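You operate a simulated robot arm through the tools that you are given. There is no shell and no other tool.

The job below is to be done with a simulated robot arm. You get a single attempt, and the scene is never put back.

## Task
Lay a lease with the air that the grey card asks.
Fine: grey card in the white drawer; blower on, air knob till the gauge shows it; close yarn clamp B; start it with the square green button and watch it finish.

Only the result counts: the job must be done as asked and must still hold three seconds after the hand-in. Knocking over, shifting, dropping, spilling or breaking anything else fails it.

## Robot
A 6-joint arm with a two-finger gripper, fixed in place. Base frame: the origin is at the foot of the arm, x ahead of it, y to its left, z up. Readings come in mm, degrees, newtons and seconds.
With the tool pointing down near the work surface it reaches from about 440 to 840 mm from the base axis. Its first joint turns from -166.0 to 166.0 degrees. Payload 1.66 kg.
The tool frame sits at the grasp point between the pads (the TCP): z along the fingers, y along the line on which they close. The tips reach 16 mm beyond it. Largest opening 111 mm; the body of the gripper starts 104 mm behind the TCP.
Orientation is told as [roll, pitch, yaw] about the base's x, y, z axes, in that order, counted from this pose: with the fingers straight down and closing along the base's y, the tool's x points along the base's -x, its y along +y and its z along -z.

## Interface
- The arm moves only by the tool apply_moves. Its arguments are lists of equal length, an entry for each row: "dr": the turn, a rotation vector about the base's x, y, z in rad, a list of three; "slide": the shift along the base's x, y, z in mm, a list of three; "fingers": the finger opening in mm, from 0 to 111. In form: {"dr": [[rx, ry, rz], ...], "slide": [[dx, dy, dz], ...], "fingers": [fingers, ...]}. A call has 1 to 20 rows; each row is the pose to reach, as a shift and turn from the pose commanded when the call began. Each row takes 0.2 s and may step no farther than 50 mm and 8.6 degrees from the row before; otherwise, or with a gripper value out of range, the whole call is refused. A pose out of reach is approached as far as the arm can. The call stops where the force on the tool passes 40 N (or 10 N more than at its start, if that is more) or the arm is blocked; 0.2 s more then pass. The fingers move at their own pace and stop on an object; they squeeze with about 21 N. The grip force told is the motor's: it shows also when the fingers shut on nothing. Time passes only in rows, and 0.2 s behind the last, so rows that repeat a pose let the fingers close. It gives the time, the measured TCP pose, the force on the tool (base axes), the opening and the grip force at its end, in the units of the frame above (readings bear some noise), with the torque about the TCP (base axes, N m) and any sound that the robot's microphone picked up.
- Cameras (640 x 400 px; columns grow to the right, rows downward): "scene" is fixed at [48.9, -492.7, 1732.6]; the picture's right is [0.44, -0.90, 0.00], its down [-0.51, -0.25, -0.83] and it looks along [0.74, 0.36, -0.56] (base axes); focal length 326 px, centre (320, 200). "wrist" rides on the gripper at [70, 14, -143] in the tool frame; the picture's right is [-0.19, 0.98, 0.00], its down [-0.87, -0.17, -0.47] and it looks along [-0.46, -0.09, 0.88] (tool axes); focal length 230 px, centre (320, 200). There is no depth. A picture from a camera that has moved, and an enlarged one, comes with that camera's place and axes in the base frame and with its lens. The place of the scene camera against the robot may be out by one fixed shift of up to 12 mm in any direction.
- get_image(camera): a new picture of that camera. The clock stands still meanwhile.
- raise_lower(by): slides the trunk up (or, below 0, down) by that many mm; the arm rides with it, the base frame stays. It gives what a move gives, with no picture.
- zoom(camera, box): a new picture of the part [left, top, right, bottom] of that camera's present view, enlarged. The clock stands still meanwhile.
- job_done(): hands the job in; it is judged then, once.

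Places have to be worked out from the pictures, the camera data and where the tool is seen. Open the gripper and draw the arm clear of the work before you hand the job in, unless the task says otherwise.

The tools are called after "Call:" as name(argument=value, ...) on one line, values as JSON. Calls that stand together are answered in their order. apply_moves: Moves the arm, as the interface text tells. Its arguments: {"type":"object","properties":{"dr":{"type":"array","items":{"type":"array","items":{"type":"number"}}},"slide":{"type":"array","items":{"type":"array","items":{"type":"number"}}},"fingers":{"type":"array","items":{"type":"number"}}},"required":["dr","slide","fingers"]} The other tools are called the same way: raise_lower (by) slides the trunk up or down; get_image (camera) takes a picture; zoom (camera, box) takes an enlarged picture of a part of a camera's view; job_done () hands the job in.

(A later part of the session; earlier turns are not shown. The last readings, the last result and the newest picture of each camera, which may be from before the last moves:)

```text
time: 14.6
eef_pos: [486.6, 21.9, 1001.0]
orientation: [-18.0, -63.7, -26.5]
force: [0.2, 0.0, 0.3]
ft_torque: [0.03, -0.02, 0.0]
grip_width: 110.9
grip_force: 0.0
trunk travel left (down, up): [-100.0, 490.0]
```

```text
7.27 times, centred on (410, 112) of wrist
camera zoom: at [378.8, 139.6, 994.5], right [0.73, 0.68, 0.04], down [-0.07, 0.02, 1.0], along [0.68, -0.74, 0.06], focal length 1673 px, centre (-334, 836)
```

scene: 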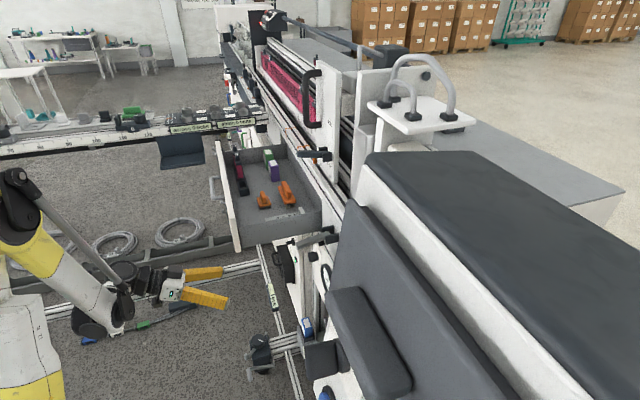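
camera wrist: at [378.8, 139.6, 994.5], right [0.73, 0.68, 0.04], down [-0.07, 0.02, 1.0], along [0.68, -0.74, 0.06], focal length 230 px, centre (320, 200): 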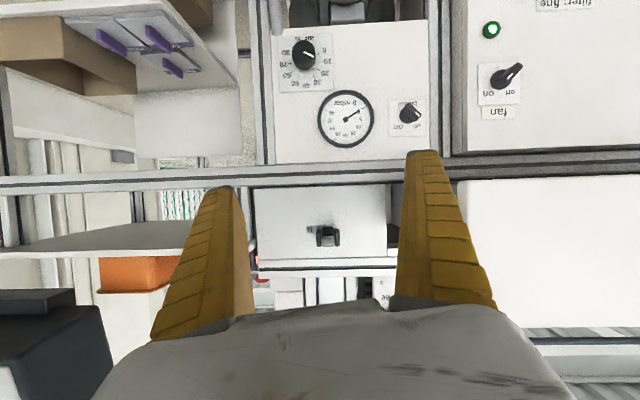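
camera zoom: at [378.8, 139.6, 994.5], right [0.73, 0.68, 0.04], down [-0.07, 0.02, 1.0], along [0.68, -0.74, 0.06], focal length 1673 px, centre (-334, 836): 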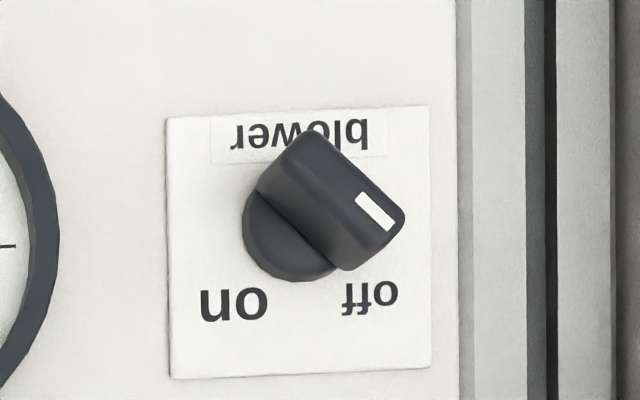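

The labels are clear now: the switch by the gauge is "blower" (off), the knob is "air %", and the other switch is "fan", which I leave alone. I put the blower axis at u=534 along the machine, z=850, with the panel at w≈-676. I turn the tool level, rolled 45° to suit the switch bar, and go down to z=850.

Call:
apply_moves(dr=[[-0.1228, 0.0255, 0.0269], [-0.2455, 0.051, 0.0538], [-0.3683, 0.0766, 0.0807], [-0.491, 0.1021, 0.1076], [-0.6138, 0.1276, 0.1345], [-0.7365, 0.1531, 0.1614]], slide=[[0, 0, -25], [0, 0, -50], [0, 0, -75], [0, 0, -100], [0, 0, -125], [0, 0, -151]], fingers=[90, 80, 70, 70, 70, 70])

Call:
get_image(camera="wrist")

Call:
get_image(camera="scene")

```text
time: 16.0
eef_pos: [623.2, 119.6, 937.5]
orientation: [-89.8, -44.8, 44.4]
force: [0.0, 0.1, -0.1]
ft_torque: [0.01, 0.03, -0.04]
grip_width: 71.9
grip_force: 0.6
out of reach, approached as far as the arm can: row 1, 2, 3, 4, 5, 6
trunk travel left (down, up): [-100.0, 490.0]
```

```text
taken
camera wrist: at [494.3, 192.9, 877.1], right [0.59, 0.58, -0.56], down [0.02, 0.68, 0.73], along [0.81, -0.44, 0.39], focal length 230 px, centre (320, 200)
```

wrist: 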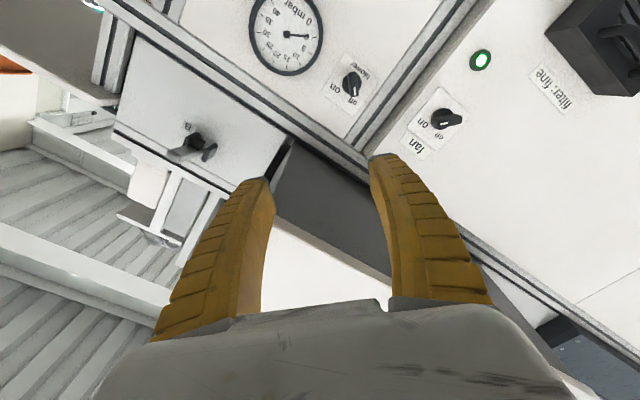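

```text
taken
```

scene: 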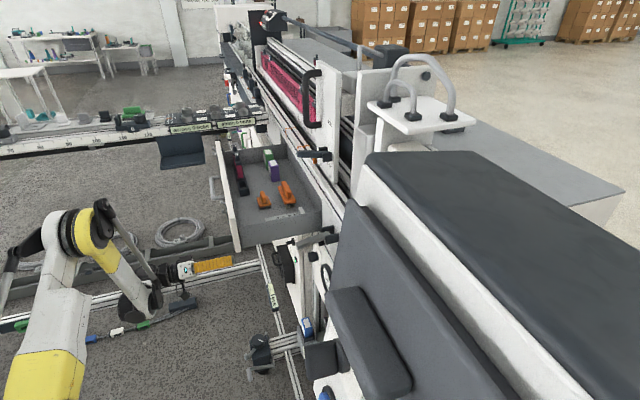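

The pose so near the base was out of reach, so the hand ended at (623,120,937) with the right orientation and no force, below the drawer's lower edge. I test with a small downward step how the commanded pose is now counted.

Call:
apply_moves(dr=[[0, 0, 0]], slide=[[0, 0, -15]], fingers=[70])

```text
time: 16.4
eef_pos: [627.9, 122.4, 926.3]
orientation: [-89.9, -45.0, 44.9]
force: [-0.4, -0.9, 0.5]
ft_torque: [0.01, 0.0, 0.05]
grip_width: 71.7
grip_force: 1.2
out of reach, approached as far as the arm can: row 1
trunk travel left (down, up): [-100.0, 490.0]
```

Still ambiguous, so I test with one step of 46 mm towards the machine at the same height, passing under the drawer with about 30 mm to spare.

Call:
apply_moves(dr=[[0, 0, 0]], slide=[[33, -33, 0]], fingers=[70])

```text
time: 16.8
eef_pos: [661.6, 90.0, 926.9]
orientation: [-90.0, -45.1, 44.9]
force: [0.2, -0.2, 0.2]
ft_torque: [0.05, 0.02, -0.02]
grip_width: 71.7
grip_force: 1.1
trunk travel left (down, up): [-100.0, 490.0]
```

The step was exact, so offsets count from the pose actually reached. TCP is now (661.6,90,926.9), that is u=531, w=-404. I take a wrist picture to refine the switch.

Call:
get_image(camera="wrist")

Call:
get_image(camera="scene")

```text
taken
camera wrist: at [531.8, 162.7, 866.1], right [0.59, 0.59, -0.56], down [0.01, 0.68, 0.73], along [0.81, -0.44, 0.39], focal length 230 px, centre (320, 200)
```

wrist: 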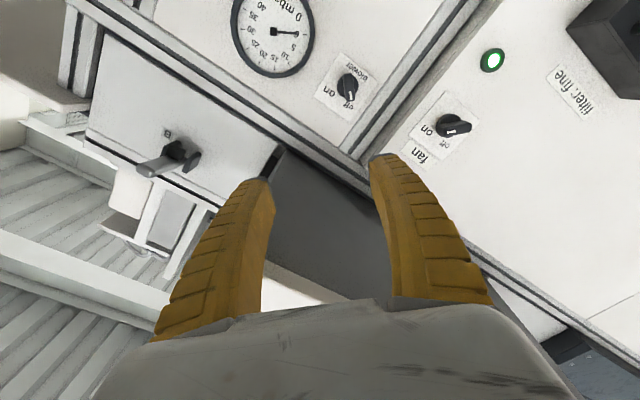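

```text
taken
```

scene: 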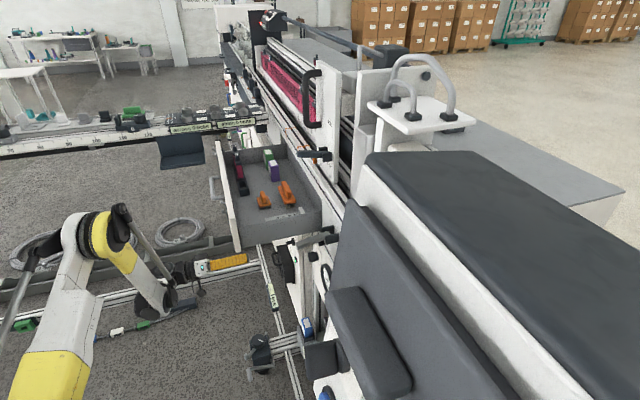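

I zoom on the blower switch from here to fix its centre.

Call:
zoom(camera="wrist", box=[310, 50, 390, 130])

Call:
zoom(camera="wrist", box=[120, 110, 290, 210])

```text
5.00 times, centred on (350, 90) of wrist
camera zoom: at [531.8, 162.7, 866.1], right [0.59, 0.59, -0.56], down [0.01, 0.68, 0.73], along [0.81, -0.44, 0.39], focal length 1150 px, centre (170, 750)
```

zoom: 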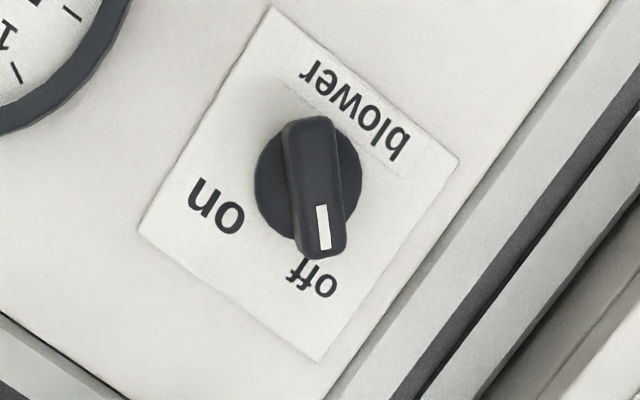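

```text
3.76 times, centred on (205, 160) of wrist
camera zoom: at [531.8, 162.7, 866.1], right [0.59, 0.59, -0.56], down [0.01, 0.68, 0.73], along [0.81, -0.44, 0.39], focal length 866 px, centre (753, 351)
```

zoom: 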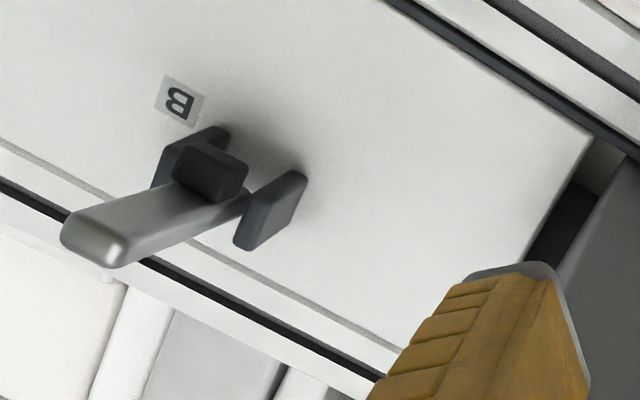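

From here the switch centre comes out at u=534, z=851, agreeing with the earlier views, and its bar lies along the tool's x. I move to a stand-off at w=-560 with the fingers at 50 mm.

Call:
apply_moves(dr=[[0, 0, 0], [0, 0, 0], [0, 0, 0], [0, 0, 0], [0, 0, 0]], slide=[[22, -22, -15], [45, -43, -30], [67, -65, -46], [90, -87, -61], [112, -108, -76]], fingers=[60, 50, 50, 50, 50])

Call:
get_image(camera="wrist")

Call:
get_image(camera="scene")

```text
time: 18.0
eef_pos: [773.1, -18.4, 850.1]
orientation: [-89.9, -45.0, 45.0]
force: [-0.3, -1.1, -0.6]
ft_torque: [0.01, 0.01, 0.03]
grip_width: 52.0
grip_force: 1.5
trunk travel left (down, up): [-100.0, 490.0]
```

```text
taken
camera wrist: at [645.2, 54.3, 789.2], right [0.59, 0.59, -0.56], down [0.02, 0.68, 0.73], along [0.81, -0.44, 0.39], focal length 230 px, centre (320, 200)
```

wrist: 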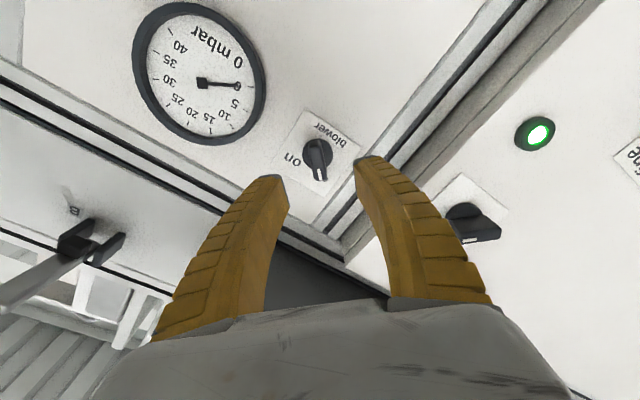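

```text
taken
```

scene: 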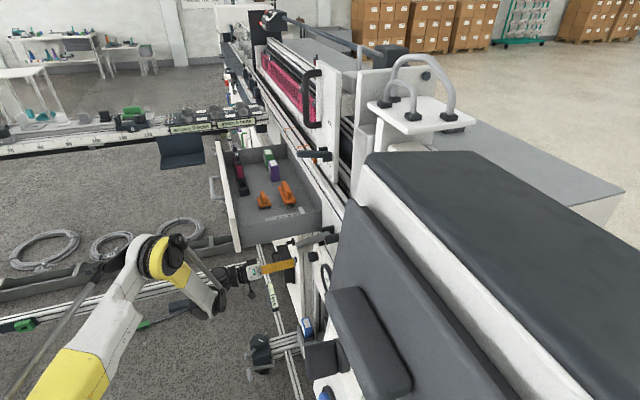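

TCP is at u=533.6, w=-559.7, z=850, and the switch lies between the fingertips. I advance 85 mm straight in along the tool axis.

Call:
apply_moves(dr=[[0, 0, 0], [0, 0, 0], [0, 0, 0], [0, 0, 0]], slide=[[15, -15, 0.5], [30, -30, 0.5], [45, -45, 0.5], [60, -60, 0.5]], fingers=[50, 50, 50, 50])

Call:
get_image(camera="wrist")

```text
time: 19.0
eef_pos: [834.3, -77.6, 850.6]
orientation: [-90.0, -45.1, 45.0]
force: [0.4, 0.8, -0.2]
ft_torque: [-0.03, 0.02, -0.01]
grip_width: 52.2
grip_force: 1.1
trunk travel left (down, up): [-100.0, 490.0]
```

```text
taken
camera wrist: at [705.3, -5.1, 789.5], right [0.59, 0.59, -0.56], down [0.02, 0.68, 0.73], along [0.81, -0.44, 0.39], focal length 230 px, centre (320, 200)
```

wrist: 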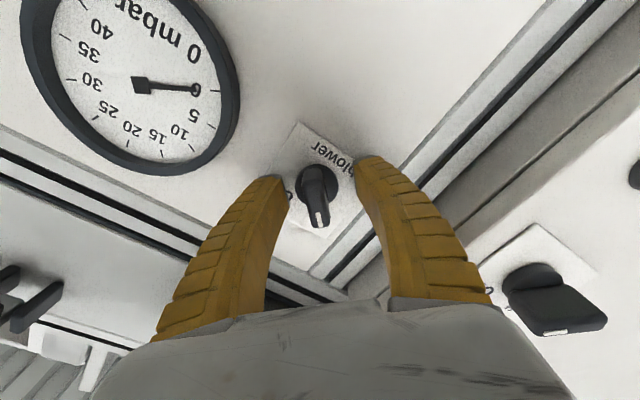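

The switch bar is centred between the fingers at the TCP. I close on it.

Call:
apply_moves(dr=[[0, 0, 0], [0, 0, 0], [0, 0, 0]], slide=[[0, 0, 0], [0, 0, 0], [0, 0, 0]], fingers=[10, 5, 5])

Call:
get_image(camera="wrist")

```text
time: 19.8
eef_pos: [833.5, -77.3, 850.4]
orientation: [-90.0, -45.0, 45.0]
force: [-6.5, -5.2, 9.6]
ft_torque: [0.0, 0.03, -0.15]
grip_width: 15.7
grip_force: 8.6
trunk travel left (down, up): [-100.0, 490.0]
```

```text
taken
camera wrist: at [704.1, -5.4, 790.4], right [0.59, 0.59, -0.56], down [0.01, 0.68, 0.73], along [0.81, -0.44, 0.39], focal length 230 px, centre (320, 200)
```

wrist: 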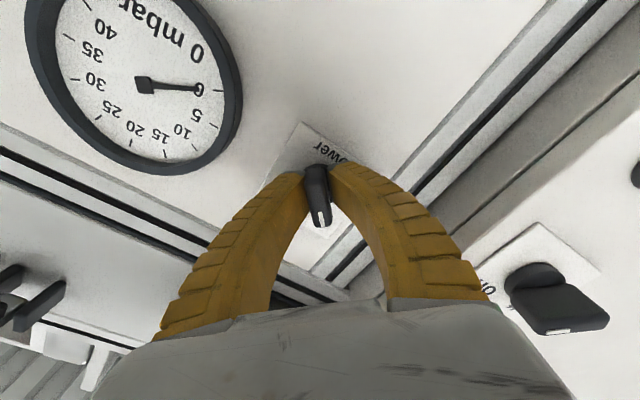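

The grip is good (15.7 mm), with a slight sideways load showing the bar is about 1 mm off centre. I shift by that and turn clockwise, in the operator's sense, by 75° first.

Call:
apply_moves(dr=[[0.0926, -0.0926, 0], [0.1852, -0.1852, 0], [0.2778, -0.2778, 0], [0.3704, -0.3704, 0], [0.463, -0.463, 0], [0.5556, -0.5556, 0], [0.6482, -0.6482, 0], [0.7408, -0.7408, 0], [0.8334, -0.8334, 0], [0.926, -0.926, 0]], slide=[[-0.6, -0.6, 0.8], [-0.6, -0.6, 0.8], [-0.6, -0.6, 0.8], [-0.6, -0.6, 0.8], [-0.6, -0.6, 0.8], [-0.6, -0.6, 0.8], [-0.6, -0.6, 0.8], [-0.6, -0.6, 0.8], [-0.6, -0.6, 0.8], [-0.6, -0.6, 0.8]], fingers=[5, 5, 5, 5, 5, 5, 5, 5, 5, 5])

Call:
get_image(camera="wrist")

```text
time: 22.0
eef_pos: [834.7, -75.4, 851.2]
orientation: [90.2, -59.8, -134.9]
force: [15.8, 18.9, 11.2]
ft_torque: [-0.12, -0.03, 0.17]
grip_width: 8.2
grip_force: 33.8
trunk travel left (down, up): [-100.0, 490.0]
heard: click
```

```text
taken
camera wrist: at [765.8, 58.0, 795.8], right [0.53, 0.54, 0.66], down [-0.74, -0.08, 0.66], along [0.41, -0.84, 0.36], focal length 230 px, centre (320, 200)
```

wrist: 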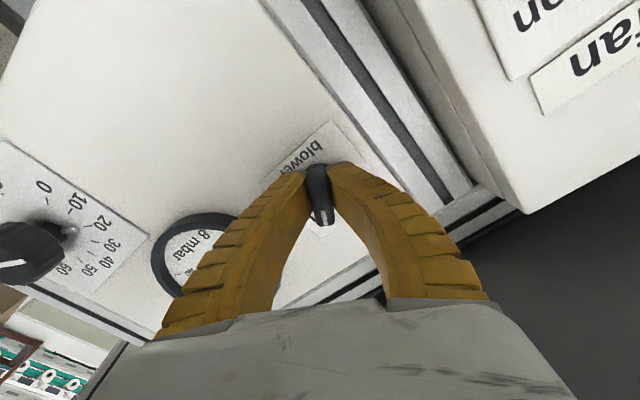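

A click was heard and the gauge now reads about 8 mbar, so the blower is running. I open the fingers, back straight out and look at the switch.

Call:
apply_moves(dr=[[0, 0, 0], [0, 0, 0], [0, 0, 0], [0, 0, 0], [0, 0, 0], [0, 0, 0]], slide=[[0, 0, 0], [0, 0, 0], [-15, 15, 0], [-30, 30, 0], [-45, 45, 0], [-60, 60, 0]], fingers=[50, 50, 50, 50, 50, 50])

Call:
get_image(camera="wrist")

Call:
zoom(camera="wrist", box=[150, 80, 370, 240])

```text
time: 23.4
eef_pos: [774.1, -17.6, 852.0]
orientation: [89.9, -59.8, -135.0]
force: [-0.4, 0.6, -0.8]
ft_torque: [-0.02, 0.0, 0.0]
grip_width: 52.2
grip_force: 1.4
trunk travel left (down, up): [-100.0, 490.0]
```

```text
taken
camera wrist: at [705.4, 115.6, 795.0], right [0.53, 0.53, 0.66], down [-0.74, -0.08, 0.67], along [0.41, -0.84, 0.36], focal length 230 px, centre (320, 200)
```

wrist: 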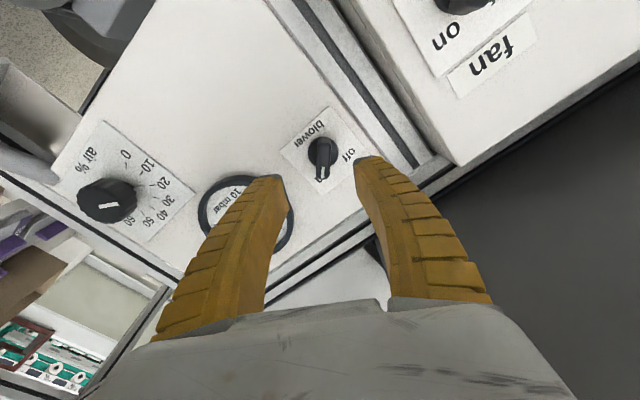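

```text
2.50 times, centred on (260, 160) of wrist
camera zoom: at [705.4, 115.6, 795.0], right [0.53, 0.53, 0.66], down [-0.74, -0.08, 0.67], along [0.41, -0.84, 0.36], focal length 575 px, centre (470, 300)
```

zoom: 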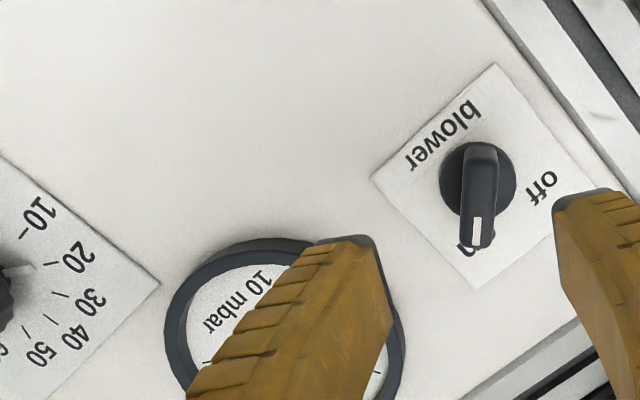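

The switch points to "on" and the gauge has risen to about 10 mbar with the knob near 19 %. I check the surroundings of the air knob, such as the pipe, before planning that grip.

Call:
zoom(camera="wrist", box=[0, 50, 220, 260])

Call:
get_image(camera="scene")

```text
1.90 times, centred on (110, 155) of wrist
camera zoom: at [705.4, 115.6, 795.0], right [0.53, 0.53, 0.66], down [-0.74, -0.08, 0.67], along [0.41, -0.84, 0.36], focal length 438 px, centre (720, 286)
```

zoom: 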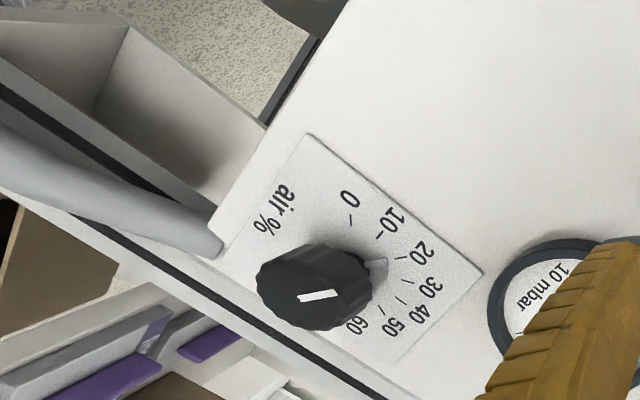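

```text
taken
```

scene: 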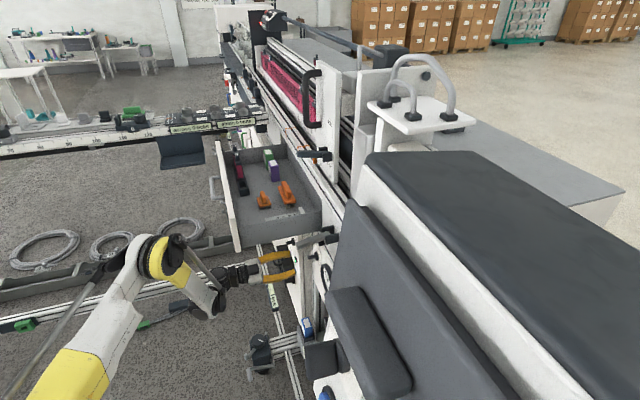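

The pipe ends at the panel plane, clear of the knob. A level tool cannot reach the knob, but one tilted 45° down can. I bring the hand out from under the drawer while tilting it down.

Call:
apply_moves(dr=[[0.0273, 0.1276, 0.0294], [0.0547, 0.2552, 0.0587], [0.082, 0.3828, 0.0881], [0.1094, 0.5103, 0.1174], [0.1367, 0.6379, 0.1468], [0.1641, 0.7655, 0.1761], [0.1914, 0.8931, 0.2055]], slide=[[-23.3, -12, 0], [-46.7, -24, 0], [-70, -36.1, 0], [-92.6, -46, 0], [-113.1, -53.7, 0], [-131.5, -59.4, 0], [-145, -60.1, 0]], fingers=[60, 70, 70, 70, 70, 70, 70])

Call:
get_image(camera="wrist")

Call:
get_image(camera="scene")

```text
time: 25.0
eef_pos: [628.3, -78.3, 850.4]
orientation: [0.1, -44.9, -45.1]
force: [-0.2, 0.2, 0.3]
ft_torque: [0.04, 0.03, -0.02]
grip_width: 71.7
grip_force: 0.8
out of reach, approached as far as the arm can: row 3, 4, 5
trunk travel left (down, up): [-100.0, 490.0]
```

```text
taken
camera wrist: at [530.9, 37.6, 901.0], right [0.79, 0.6, 0.14], down [0.08, -0.32, 0.94], along [0.61, -0.73, -0.3], focal length 230 px, centre (320, 200)
```

wrist: 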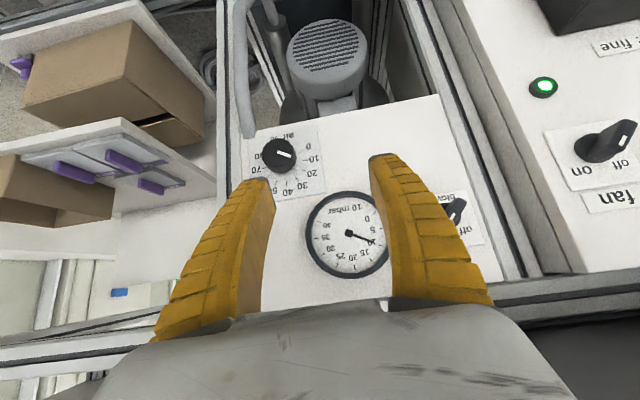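

```text
taken
```

scene: 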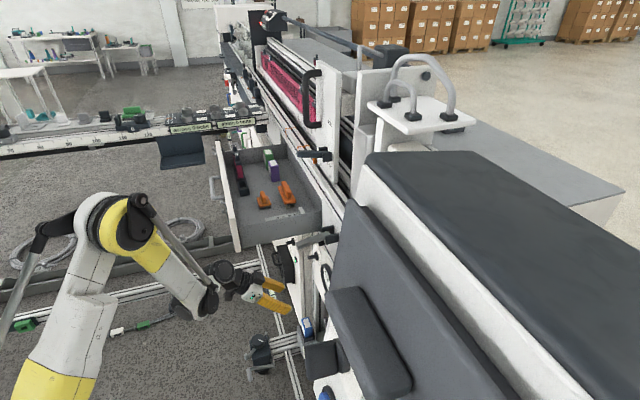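

The pose is reached and the gauge lies between the fingers. I zoom to read gauge and knob exactly.

Call:
zoom(camera="wrist", box=[240, 115, 400, 285])

Call:
zoom(camera="wrist", box=[245, 120, 325, 200])

```text
2.35 times, centred on (320, 200) of wrist
camera zoom: at [530.9, 37.6, 901.0], right [0.79, 0.6, 0.14], down [0.08, -0.32, 0.94], along [0.61, -0.73, -0.3], focal length 541 px, centre (320, 200)
```

zoom: 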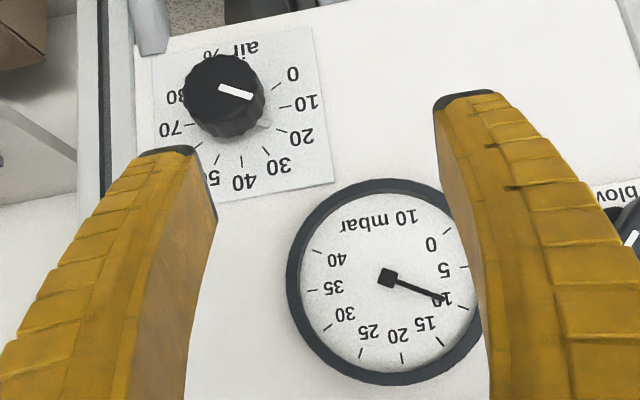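

```text
5.00 times, centred on (285, 160) of wrist
camera zoom: at [530.9, 37.6, 901.0], right [0.79, 0.6, 0.14], down [0.08, -0.32, 0.94], along [0.61, -0.73, -0.3], focal length 1150 px, centre (495, 400)
```

zoom: 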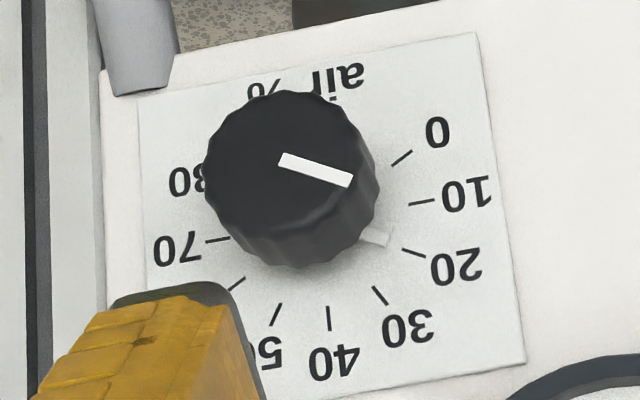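

The gauge reads 10 mbar at 20 %, and the scale runs 3° per percent, so 30 mbar is likely near 60 %, or 120° further clockwise. I lower the trunk by 100 mm for reach and turn the hand to a stand-off before the knob.

Call:
raise_lower(by=-100)

Call:
apply_moves(dr=[[-0.1003, 0.1003, 0], [-0.2006, 0.2006, 0], [-0.3008, 0.3008, 0], [-0.4011, 0.4011, 0], [-0.5014, 0.5014, 0], [-0.6017, 0.6017, 0], [-0.7019, 0.7019, 0], [-0.8022, 0.8022, 0]], slide=[[-0.6, -11.2, -3], [-1.2, -22.5, -6], [-1.7, -33.8, -9], [-2.3, -45, -12], [-2.9, -56.2, -15], [-3.5, -67.5, -18], [-4, -78.8, -21], [-4.6, -90, -24]], fingers=[70, 70, 70, 70, 70, 70, 70, 70])

Call:
get_image(camera="wrist")

Call:
get_image(camera="scene")

```text
time: 26.3
eef_pos: [627.4, -78.6, 751.4]
orientation: [0.2, -44.9, -45.2]
force: [0.9, 0.3, 0.0]
ft_torque: [-0.01, 0.04, -0.01]
grip_width: 71.6
grip_force: 1.3
trunk travel left (down, up): [0.0, 590.0]
```

```text
time: 28.1
eef_pos: [622.3, -167.8, 727.9]
orientation: [-71.6, -17.3, -2.9]
force: [-0.2, -1.1, -0.2]
ft_torque: [0.03, -0.03, 0.03]
grip_width: 71.8
grip_force: 1.0
trunk travel left (down, up): [0.0, 590.0]
```

```text
taken
camera wrist: at [553.9, -24.5, 735.4], right [0.47, 0.28, -0.83], down [0.75, 0.36, 0.55], along [0.46, -0.89, -0.04], focal length 230 px, centre (320, 200)
```

wrist: 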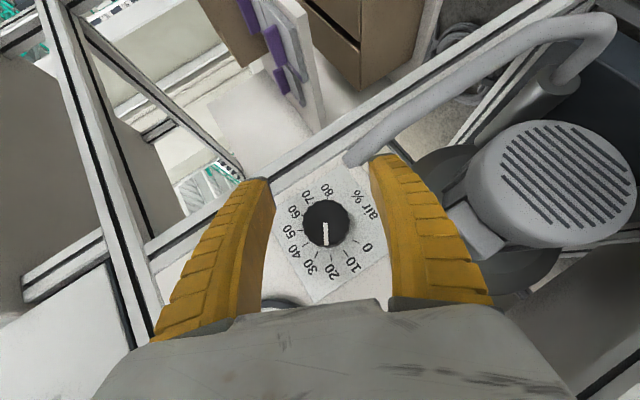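

```text
taken
```

scene: 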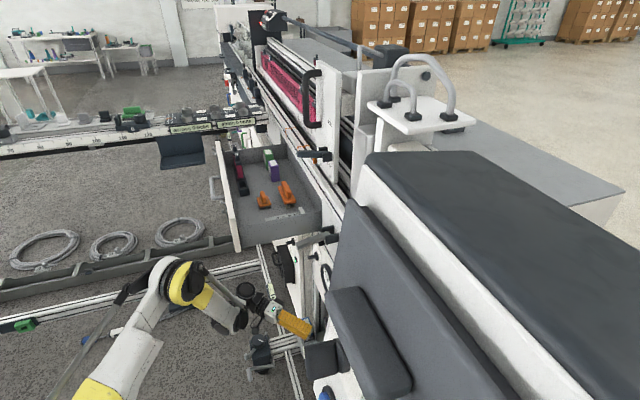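

The knob sits between the fingers in view. I zoom to check its centring before advancing.

Call:
zoom(camera="wrist", box=[265, 160, 405, 300])

```text
2.86 times, centred on (335, 230) of wrist
camera zoom: at [553.9, -24.5, 735.4], right [0.47, 0.28, -0.83], down [0.75, 0.36, 0.55], along [0.46, -0.89, -0.04], focal length 657 px, centre (277, 114)
```

zoom: 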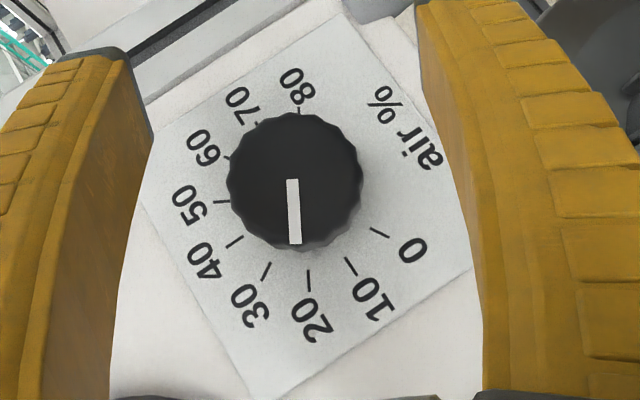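

Combining the views puts the knob axis at u=324.3, z=734.3, with its face at w≈-634. I correct the hand sideways and advance until the fingers straddle the knob (TCP w=-640).

Call:
apply_moves(dr=[[0, 0, 0], [0, 0, 0], [0, 0, 0], [0, 0, 0], [0, 0, 0]], slide=[[2, 2, 6.4], [16.4, -12.3, 6.4], [30.7, -26.7, 6.4], [45.1, -41, 6.4], [59.5, -55.4, 6.4]], fingers=[70, 70, 70, 70, 70])

Call:
get_image(camera="wrist")

```text
time: 29.3
eef_pos: [683.6, -223.9, 733.4]
orientation: [-71.7, -17.5, -3.0]
force: [-0.1, 1.3, 0.4]
ft_torque: [0.01, 0.0, 0.0]
grip_width: 71.7
grip_force: 1.4
trunk travel left (down, up): [0.0, 590.0]
```

```text
taken
camera wrist: at [614.0, -80.4, 741.1], right [0.48, 0.29, -0.83], down [0.75, 0.36, 0.55], along [0.46, -0.89, -0.04], focal length 230 px, centre (320, 200)
```

wrist: 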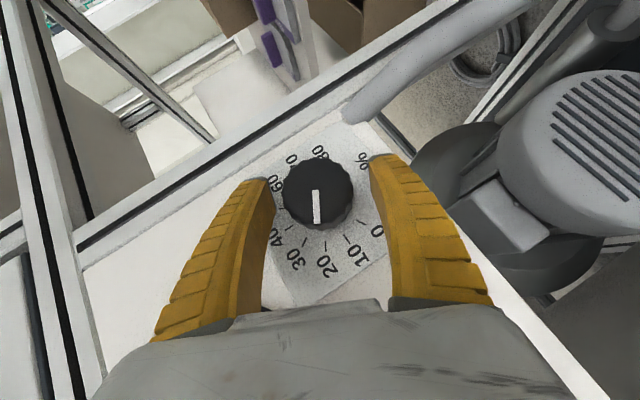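

The knob's face is centred at the TCP. I close the fingers on it.

Call:
apply_moves(dr=[[0, 0, 0], [0, 0, 0], [0, 0, 0]], slide=[[0, 0, 0], [0, 0, 0], [0, 0, 0]], fingers=[40, 40, 40])

Call:
get_image(camera="wrist")

```text
time: 30.1
eef_pos: [682.9, -224.4, 734.4]
orientation: [-71.7, -17.5, -2.8]
force: [1.8, -6.2, 14.6]
ft_torque: [-0.12, -0.14, 0.53]
grip_width: 44.8
grip_force: 33.6
trunk travel left (down, up): [0.0, 590.0]
```

```text
taken
camera wrist: at [613.5, -80.7, 741.9], right [0.48, 0.28, -0.83], down [0.75, 0.36, 0.55], along [0.46, -0.89, -0.04], focal length 230 px, centre (320, 200)
```

wrist: 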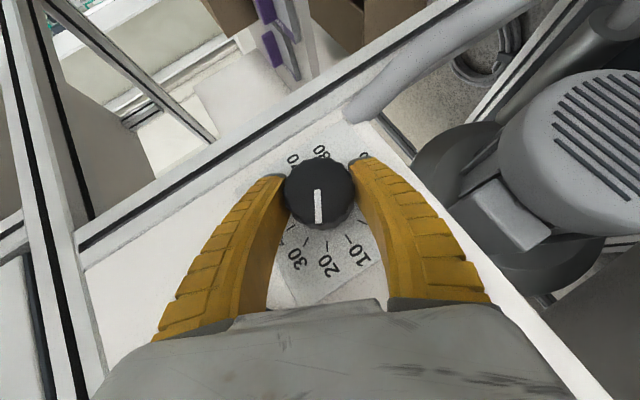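

Gripped at 44.8 mm; the side load shows the knob about 1.3 mm higher. I correct that and turn 65° clockwise.

Call:
apply_moves(dr=[[0.1003, -0.1003, 0], [0.2006, -0.2006, 0], [0.3008, -0.3008, 0], [0.4011, -0.4011, 0], [0.5014, -0.5014, 0], [0.6017, -0.6017, 0], [0.7019, -0.7019, 0], [0.8022, -0.8022, 0]], slide=[[-0.4, -0.4, 1.2], [-0.4, -0.4, 1.2], [-0.4, -0.4, 1.2], [-0.4, -0.4, 1.2], [-0.4, -0.4, 1.2], [-0.4, -0.4, 1.2], [-0.4, -0.4, 1.2], [-0.4, -0.4, 1.2]], fingers=[40, 40, 40, 40, 40, 40, 40, 40])

Call:
get_image(camera="wrist")

Call:
zoom(camera="scene", box=[290, 240, 360, 310])

```text
time: 31.9
eef_pos: [682.1, -223.0, 735.6]
orientation: [0.3, -45.0, -45.2]
force: [9.1, -0.8, 0.9]
ft_torque: [-0.2, -0.13, 0.07]
grip_width: 44.0
grip_force: 34.1
trunk travel left (down, up): [0.0, 590.0]
```

```text
taken
camera wrist: at [586.0, -107.6, 784.2], right [0.79, 0.6, 0.14], down [0.08, -0.32, 0.94], along [0.61, -0.73, -0.3], focal length 230 px, centre (320, 200)
```

wrist: 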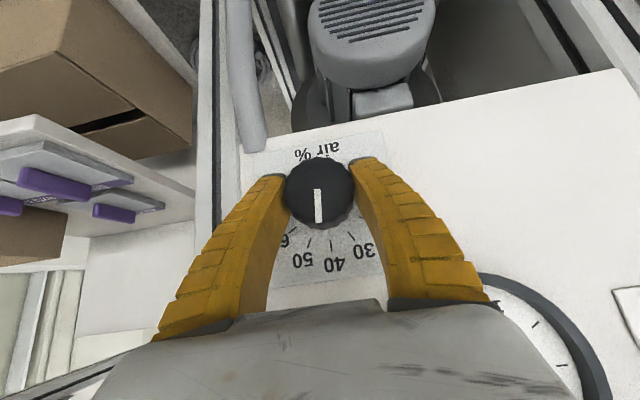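

```text
5.71 times, centred on (325, 275) of scene
camera zoom: at [48.9, -492.7, 1732.6], right [0.44, -0.9, 0.0], down [-0.51, -0.25, -0.83], along [0.74, 0.36, -0.56], focal length 1863 px, centre (291, -229)
```

zoom: 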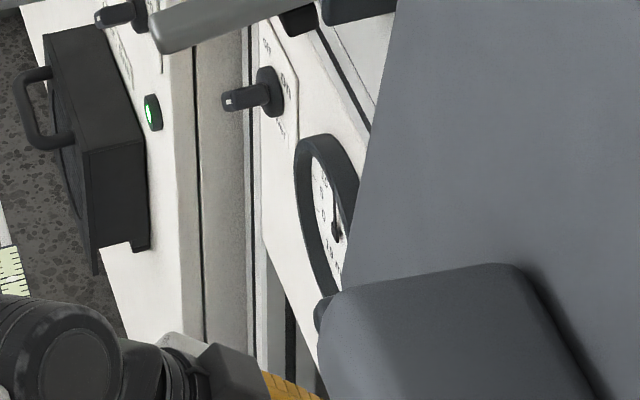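

The knob follows the hand and the gauge needle now stands near 20. I release, turn the open hand back by 55° and grip again.

Call:
apply_moves(dr=[[0, 0, 0], [0, 0, 0], [-0.097, 0.097, 0], [-0.194, 0.194, 0], [-0.2909, 0.2909, 0], [-0.3879, 0.3879, 0], [-0.4849, 0.4849, 0], [-0.5818, 0.5818, 0], [-0.6788, 0.6788, 0], [-0.6788, 0.6788, 0]], slide=[[0, 0, 0], [0, 0, 0], [0, 0, 0], [0, 0, 0], [0, 0, 0], [0, 0, 0], [0, 0, 0], [0, 0, 0], [0, 0, 0], [0, 0, 0]], fingers=[70, 70, 70, 70, 70, 70, 70, 70, 70, 70])

Call:
get_image(camera="wrist")

Call:
zoom(camera="wrist", box=[250, 130, 390, 270])

```text
time: 34.1
eef_pos: [682.3, -224.7, 734.9]
orientation: [-63.5, -23.9, -5.8]
force: [-0.2, -0.4, -0.8]
ft_torque: [0.02, 0.0, -0.05]
grip_width: 71.6
grip_force: 0.7
trunk travel left (down, up): [0.0, 590.0]
```

```text
taken
camera wrist: at [611.8, -81.8, 751.2], right [0.57, 0.38, -0.73], down [0.68, 0.28, 0.68], along [0.46, -0.88, -0.1], focal length 230 px, centre (320, 200)
```

wrist: 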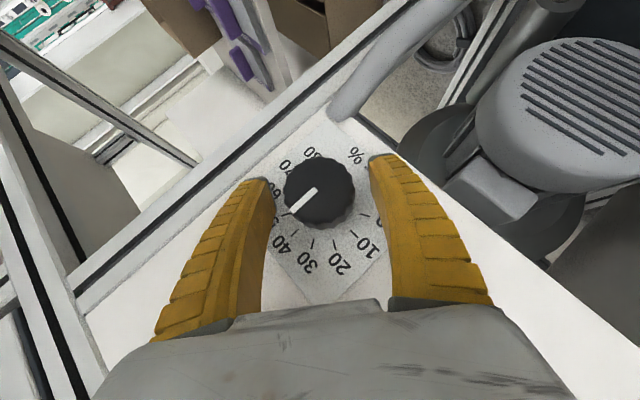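

```text
2.86 times, centred on (320, 200) of wrist
camera zoom: at [611.8, -81.8, 751.2], right [0.57, 0.38, -0.73], down [0.68, 0.28, 0.68], along [0.46, -0.88, -0.1], focal length 657 px, centre (320, 200)
```

zoom: 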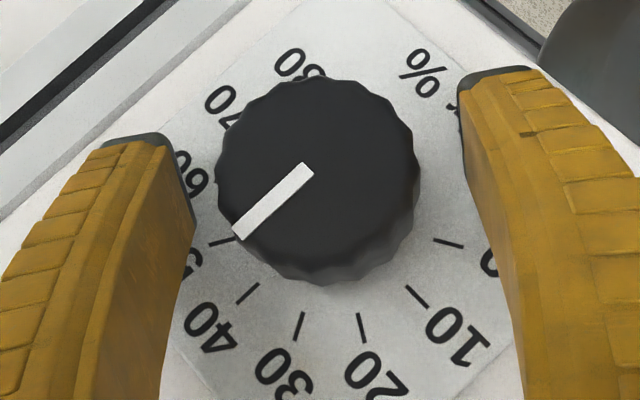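

The mark now stands between 40 and 50. I zoom the fixed camera on the gauge to see whether I can read it from there while turning.

Call:
zoom(camera="scene", box=[318, 255, 348, 295])

```text
10.00 times, centred on (333, 275) of scene
camera zoom: at [48.9, -492.7, 1732.6], right [0.44, -0.9, 0.0], down [-0.51, -0.25, -0.83], along [0.74, 0.36, -0.56], focal length 3260 px, centre (190, -550)
```

zoom: 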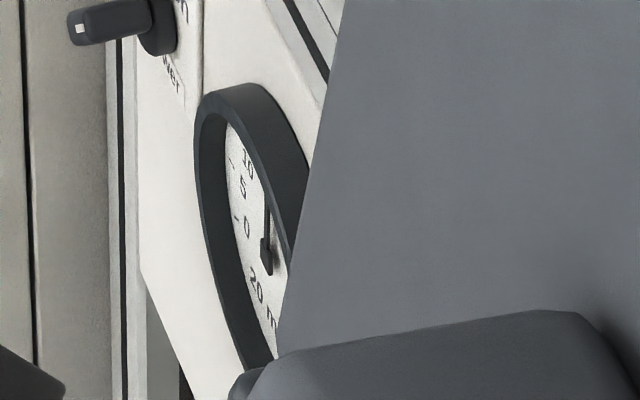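

The fixed camera lets me read "20 m…" on the gauge, so 65° gave +10 mbar. I close again and turn 55° in this grip, then read.

Call:
apply_moves(dr=[[0, 0, 0], [0, 0, 0], [0, 0, 0]], slide=[[0, 0, 0], [0, 0, 0], [0, 0, 0]], fingers=[40, 40, 40])

Call:
apply_moves(dr=[[0.097, -0.097, 0], [0.194, -0.194, 0], [0.2909, -0.2909, 0], [0.3879, -0.3879, 0], [0.4849, -0.4849, 0], [0.5818, -0.5818, 0], [0.6788, -0.6788, 0], [0.6788, -0.6788, 0], [0.6788, -0.6788, 0], [0.6788, -0.6788, 0]], slide=[[0, 0, 0], [0, 0, 0], [0, 0, 0], [0, 0, 0], [0, 0, 0], [0, 0, 0], [0, 0, 0], [0, 0, 0], [0, 0, 0], [0, 0, 0]], fingers=[40, 40, 40, 40, 40, 40, 40, 40, 40, 40])

Call:
zoom(camera="scene", box=[318, 255, 348, 295])

Call:
get_image(camera="wrist")

```text
time: 34.9
eef_pos: [682.9, -222.9, 734.3]
orientation: [-63.7, -23.9, -5.8]
force: [0.4, 2.8, 0.1]
ft_torque: [0.26, 0.19, -0.4]
grip_width: 46.3
grip_force: 33.6
trunk travel left (down, up): [0.0, 590.0]
```

```text
time: 37.1
eef_pos: [683.0, -223.7, 734.0]
orientation: [0.2, -44.9, -45.1]
force: [-3.9, 13.8, -9.0]
ft_torque: [0.41, 0.32, 0.07]
grip_width: 45.4
grip_force: 34.2
trunk travel left (down, up): [0.0, 590.0]
```

```text
10.00 times, centred on (333, 275) of scene
camera zoom: at [48.9, -492.7, 1732.6], right [0.44, -0.9, 0.0], down [-0.51, -0.25, -0.83], along [0.74, 0.36, -0.56], focal length 3260 px, centre (190, -550)
```

zoom: 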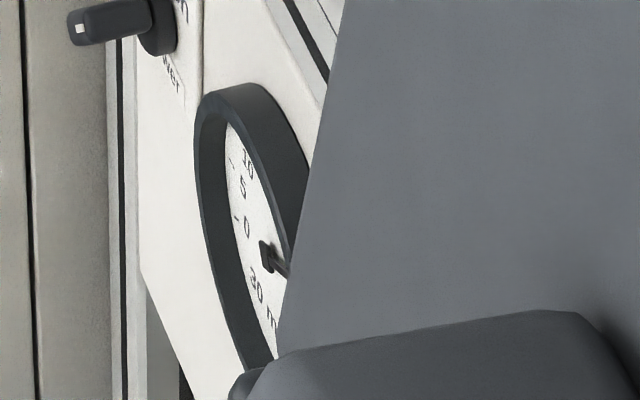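

```text
taken
camera wrist: at [585.9, -107.4, 784.4], right [0.79, 0.6, 0.14], down [0.08, -0.32, 0.95], along [0.61, -0.74, -0.3], focal length 230 px, centre (320, 200)
```

wrist: 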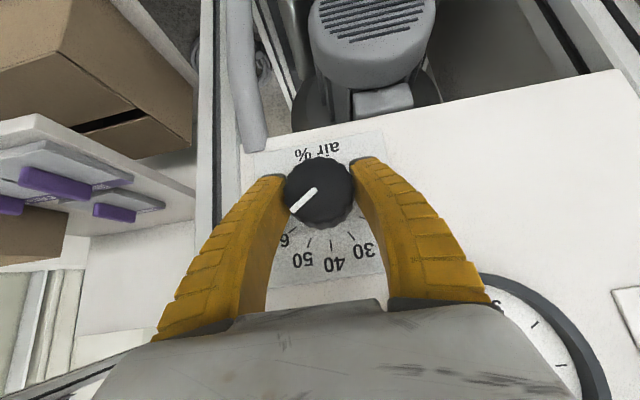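

The gauge seems to show 30. I open the fingers, back out and view the gauge squarely with the wrist camera.

Call:
apply_moves(dr=[[0, 0, 0], [0, 0, 0], [0, 0, 0], [0, 0, 0], [0, 0, 0], [0, 0, 0], [0, 0, 0], [0, 0, 0]], slide=[[0, 0, 0], [0, 0, 0], [-20, 20, 0], [-40, 40, 0], [-57, 57, 0], [-57, 88, 38], [-56, 118, 77], [-54.7, 145.4, 116]], fingers=[70, 70, 70, 70, 70, 70, 70, 70])

Call:
get_image(camera="wrist")

Call:
zoom(camera="wrist", box=[240, 115, 400, 285])

```text
time: 38.9
eef_pos: [627.3, -76.2, 850.9]
orientation: [0.2, -45.1, -45.2]
force: [0.8, 0.5, -0.5]
ft_torque: [0.0, 0.03, -0.01]
grip_width: 71.7
grip_force: 0.5
trunk travel left (down, up): [0.0, 590.0]
```

```text
taken
camera wrist: at [531.1, 38.5, 901.1], right [0.79, 0.6, 0.14], down [0.08, -0.32, 0.95], along [0.61, -0.74, -0.3], focal length 230 px, centre (320, 200)
```

wrist: 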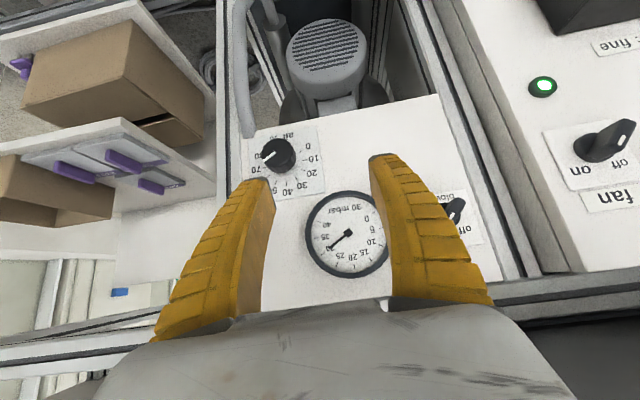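

```text
2.35 times, centred on (320, 200) of wrist
camera zoom: at [531.1, 38.5, 901.1], right [0.79, 0.6, 0.14], down [0.08, -0.32, 0.95], along [0.61, -0.74, -0.3], focal length 541 px, centre (320, 200)
```

zoom: 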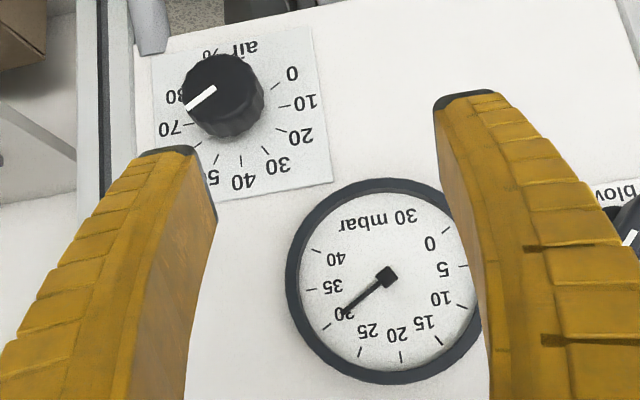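

The gauge reads "30 mbar". I enlarge it further to judge the needle and let a second pass to see that it holds.

Call:
apply_moves(dr=[[0, 0, 0], [0, 0, 0], [0, 0, 0]], slide=[[0, 0, 0], [0, 0, 0], [0, 0, 0]], fingers=[100, 111, 111])

Call:
zoom(camera="wrist", box=[305, 185, 390, 280])

Call:
zoom(camera="wrist", box=[250, 120, 330, 200])

```text
time: 39.7
eef_pos: [627.4, -78.2, 851.3]
orientation: [0.3, -45.0, -45.1]
force: [-0.8, -0.6, 0.4]
ft_torque: [-0.02, 0.01, 0.0]
grip_width: 111.0
grip_force: 0.0
trunk travel left (down, up): [0.0, 590.0]
```

```text
4.21 times, centred on (348, 232) of wrist
camera zoom: at [531.2, 38.4, 900.7], right [0.79, 0.6, 0.14], down [0.08, -0.32, 0.95], along [0.61, -0.74, -0.3], focal length 969 px, centre (204, 63)
```

zoom: 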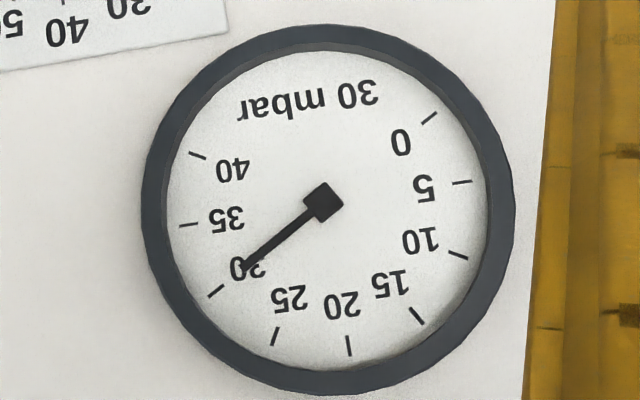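

```text
5.00 times, centred on (290, 160) of wrist
camera zoom: at [531.2, 38.4, 900.7], right [0.79, 0.6, 0.14], down [0.08, -0.32, 0.95], along [0.61, -0.74, -0.3], focal length 1150 px, centre (470, 400)
```

zoom: 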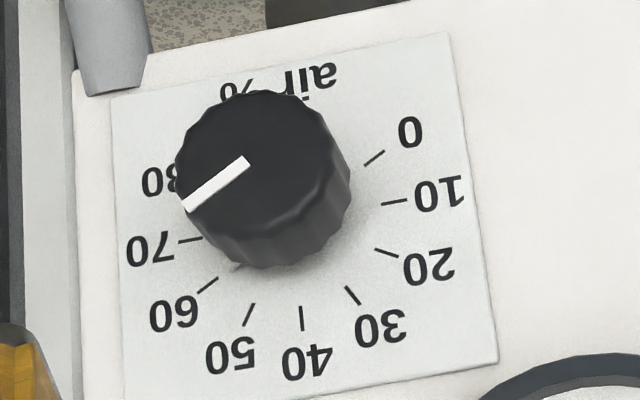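

The gauge holds at 30 mbar with the needle on the 30 mark. Next is clamp B, whose lever pad is on the underside, so it should close downwards. I close the fingers, back out 40 mm and raise the trunk 200 mm.

Call:
apply_moves(dr=[[0, 0, 0], [0, 0, 0], [0, 0, 0]], slide=[[-20, 20, 0], [-40, 40, 0], [-40, 40, 0]], fingers=[60, 0, 0])

Call:
raise_lower(by=200)

Call:
get_image(camera="wrist")

Call:
get_image(camera="scene")

```text
time: 40.5
eef_pos: [587.4, -36.9, 852.6]
orientation: [0.2, -45.0, -45.0]
force: [0.4, 1.1, 0.3]
ft_torque: [0.0, 0.0, 0.0]
grip_width: 0.1
grip_force: 21.0
trunk travel left (down, up): [0.0, 590.0]
```

```text
time: 42.7
eef_pos: [588.3, -37.9, 1049.9]
orientation: [0.2, -45.1, -45.1]
force: [0.0, 0.5, -0.2]
ft_torque: [0.01, 0.01, -0.03]
grip_width: 0.0
grip_force: 20.9
trunk travel left (down, up): [-200.0, 390.0]
```

```text
taken
camera wrist: at [490.8, 78.3, 1100.5], right [0.79, 0.6, 0.14], down [0.08, -0.32, 0.95], along [0.61, -0.74, -0.3], focal length 230 px, centre (320, 200)
```

wrist: 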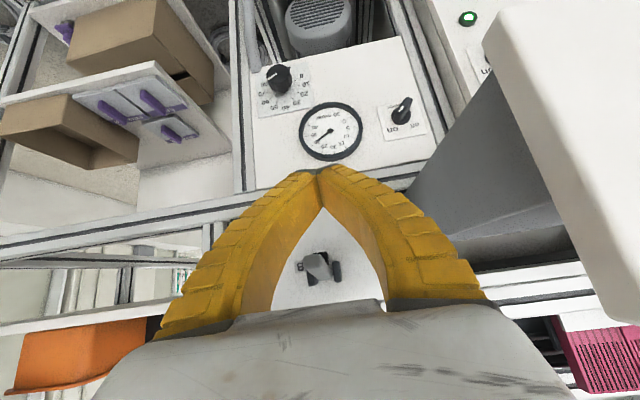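

```text
taken
```

scene: 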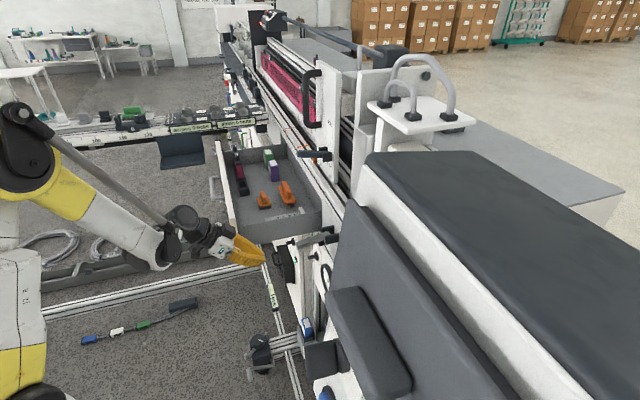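

The lever shows between the closed fingers. I zoom to locate its tip and pivot from this third direction.

Call:
zoom(camera="wrist", box=[275, 230, 365, 310])

Call:
zoom(camera="scene", box=[280, 215, 350, 275])

```text
5.00 times, centred on (320, 270) of wrist
camera zoom: at [490.8, 78.3, 1100.5], right [0.79, 0.6, 0.14], down [0.08, -0.32, 0.95], along [0.61, -0.74, -0.3], focal length 1150 px, centre (320, -150)
```

zoom: 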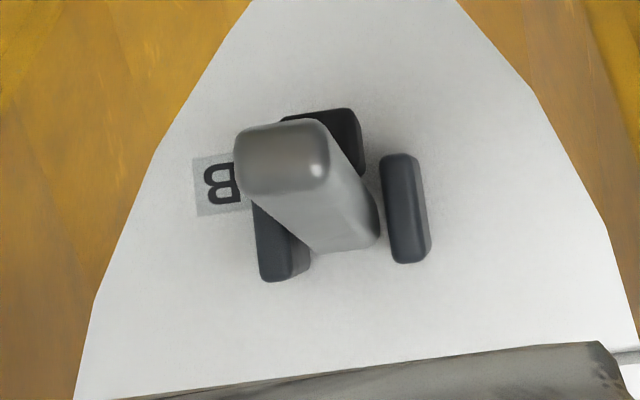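

```text
6.67 times, centred on (315, 245) of scene
camera zoom: at [48.9, -492.7, 1732.6], right [0.44, -0.9, 0.0], down [-0.51, -0.25, -0.83], along [0.74, 0.36, -0.56], focal length 2173 px, centre (353, -100)
```

zoom: 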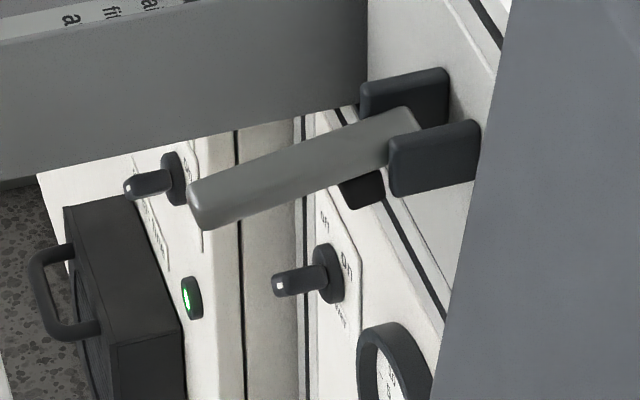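

The lever is centred at u≈360, its end at w≈-559, z≈1088, pivot near w=-652, z=1103. I go over it with the closed fingers to just above its outer part.

Call:
apply_moves(dr=[[0, 0, 0], [0, 0, 0], [0, 0, 0], [0, 0, 0], [0, 0, 0], [0, 0, 0]], slide=[[-7, -7, 33], [-14, -14, 67], [-20.6, -20.6, 100], [10.7, -52, 100], [42, -83.3, 100], [73.4, -114.6, 100]], fingers=[0, 0, 0, 0, 0, 0])

Call:
get_image(camera="wrist")

Call:
zoom(camera="scene", box=[260, 190, 360, 270])

```text
time: 44.1
eef_pos: [661.3, -151.5, 1151.1]
orientation: [0.1, -45.0, -45.1]
force: [-0.1, -0.2, -0.3]
ft_torque: [0.01, 0.01, -0.01]
grip_width: 0.0
grip_force: 21.1
trunk travel left (down, up): [-200.0, 390.0]
```

```text
taken
camera wrist: at [564.2, -36.6, 1199.7], right [0.79, 0.6, 0.14], down [0.08, -0.32, 0.95], along [0.61, -0.74, -0.3], focal length 230 px, centre (320, 200)
```

wrist: 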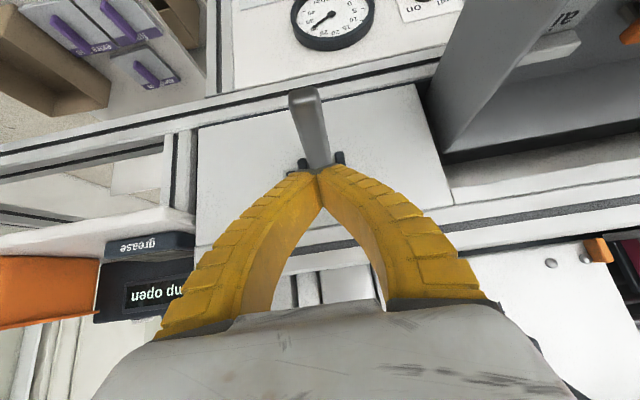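

```text
5.00 times, centred on (310, 230) of scene
camera zoom: at [48.9, -492.7, 1732.6], right [0.44, -0.9, 0.0], down [-0.51, -0.25, -0.83], along [0.74, 0.36, -0.56], focal length 1630 px, centre (370, 50)
```

zoom: 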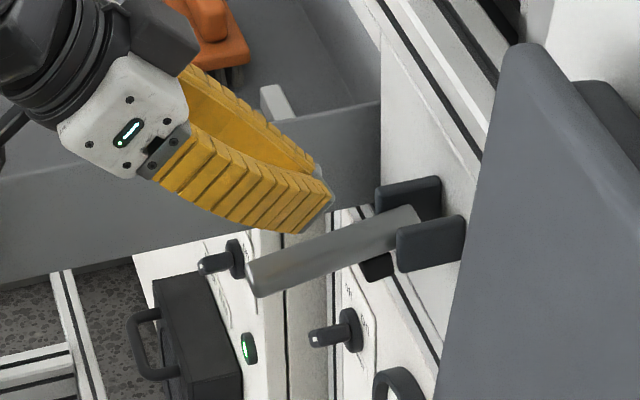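

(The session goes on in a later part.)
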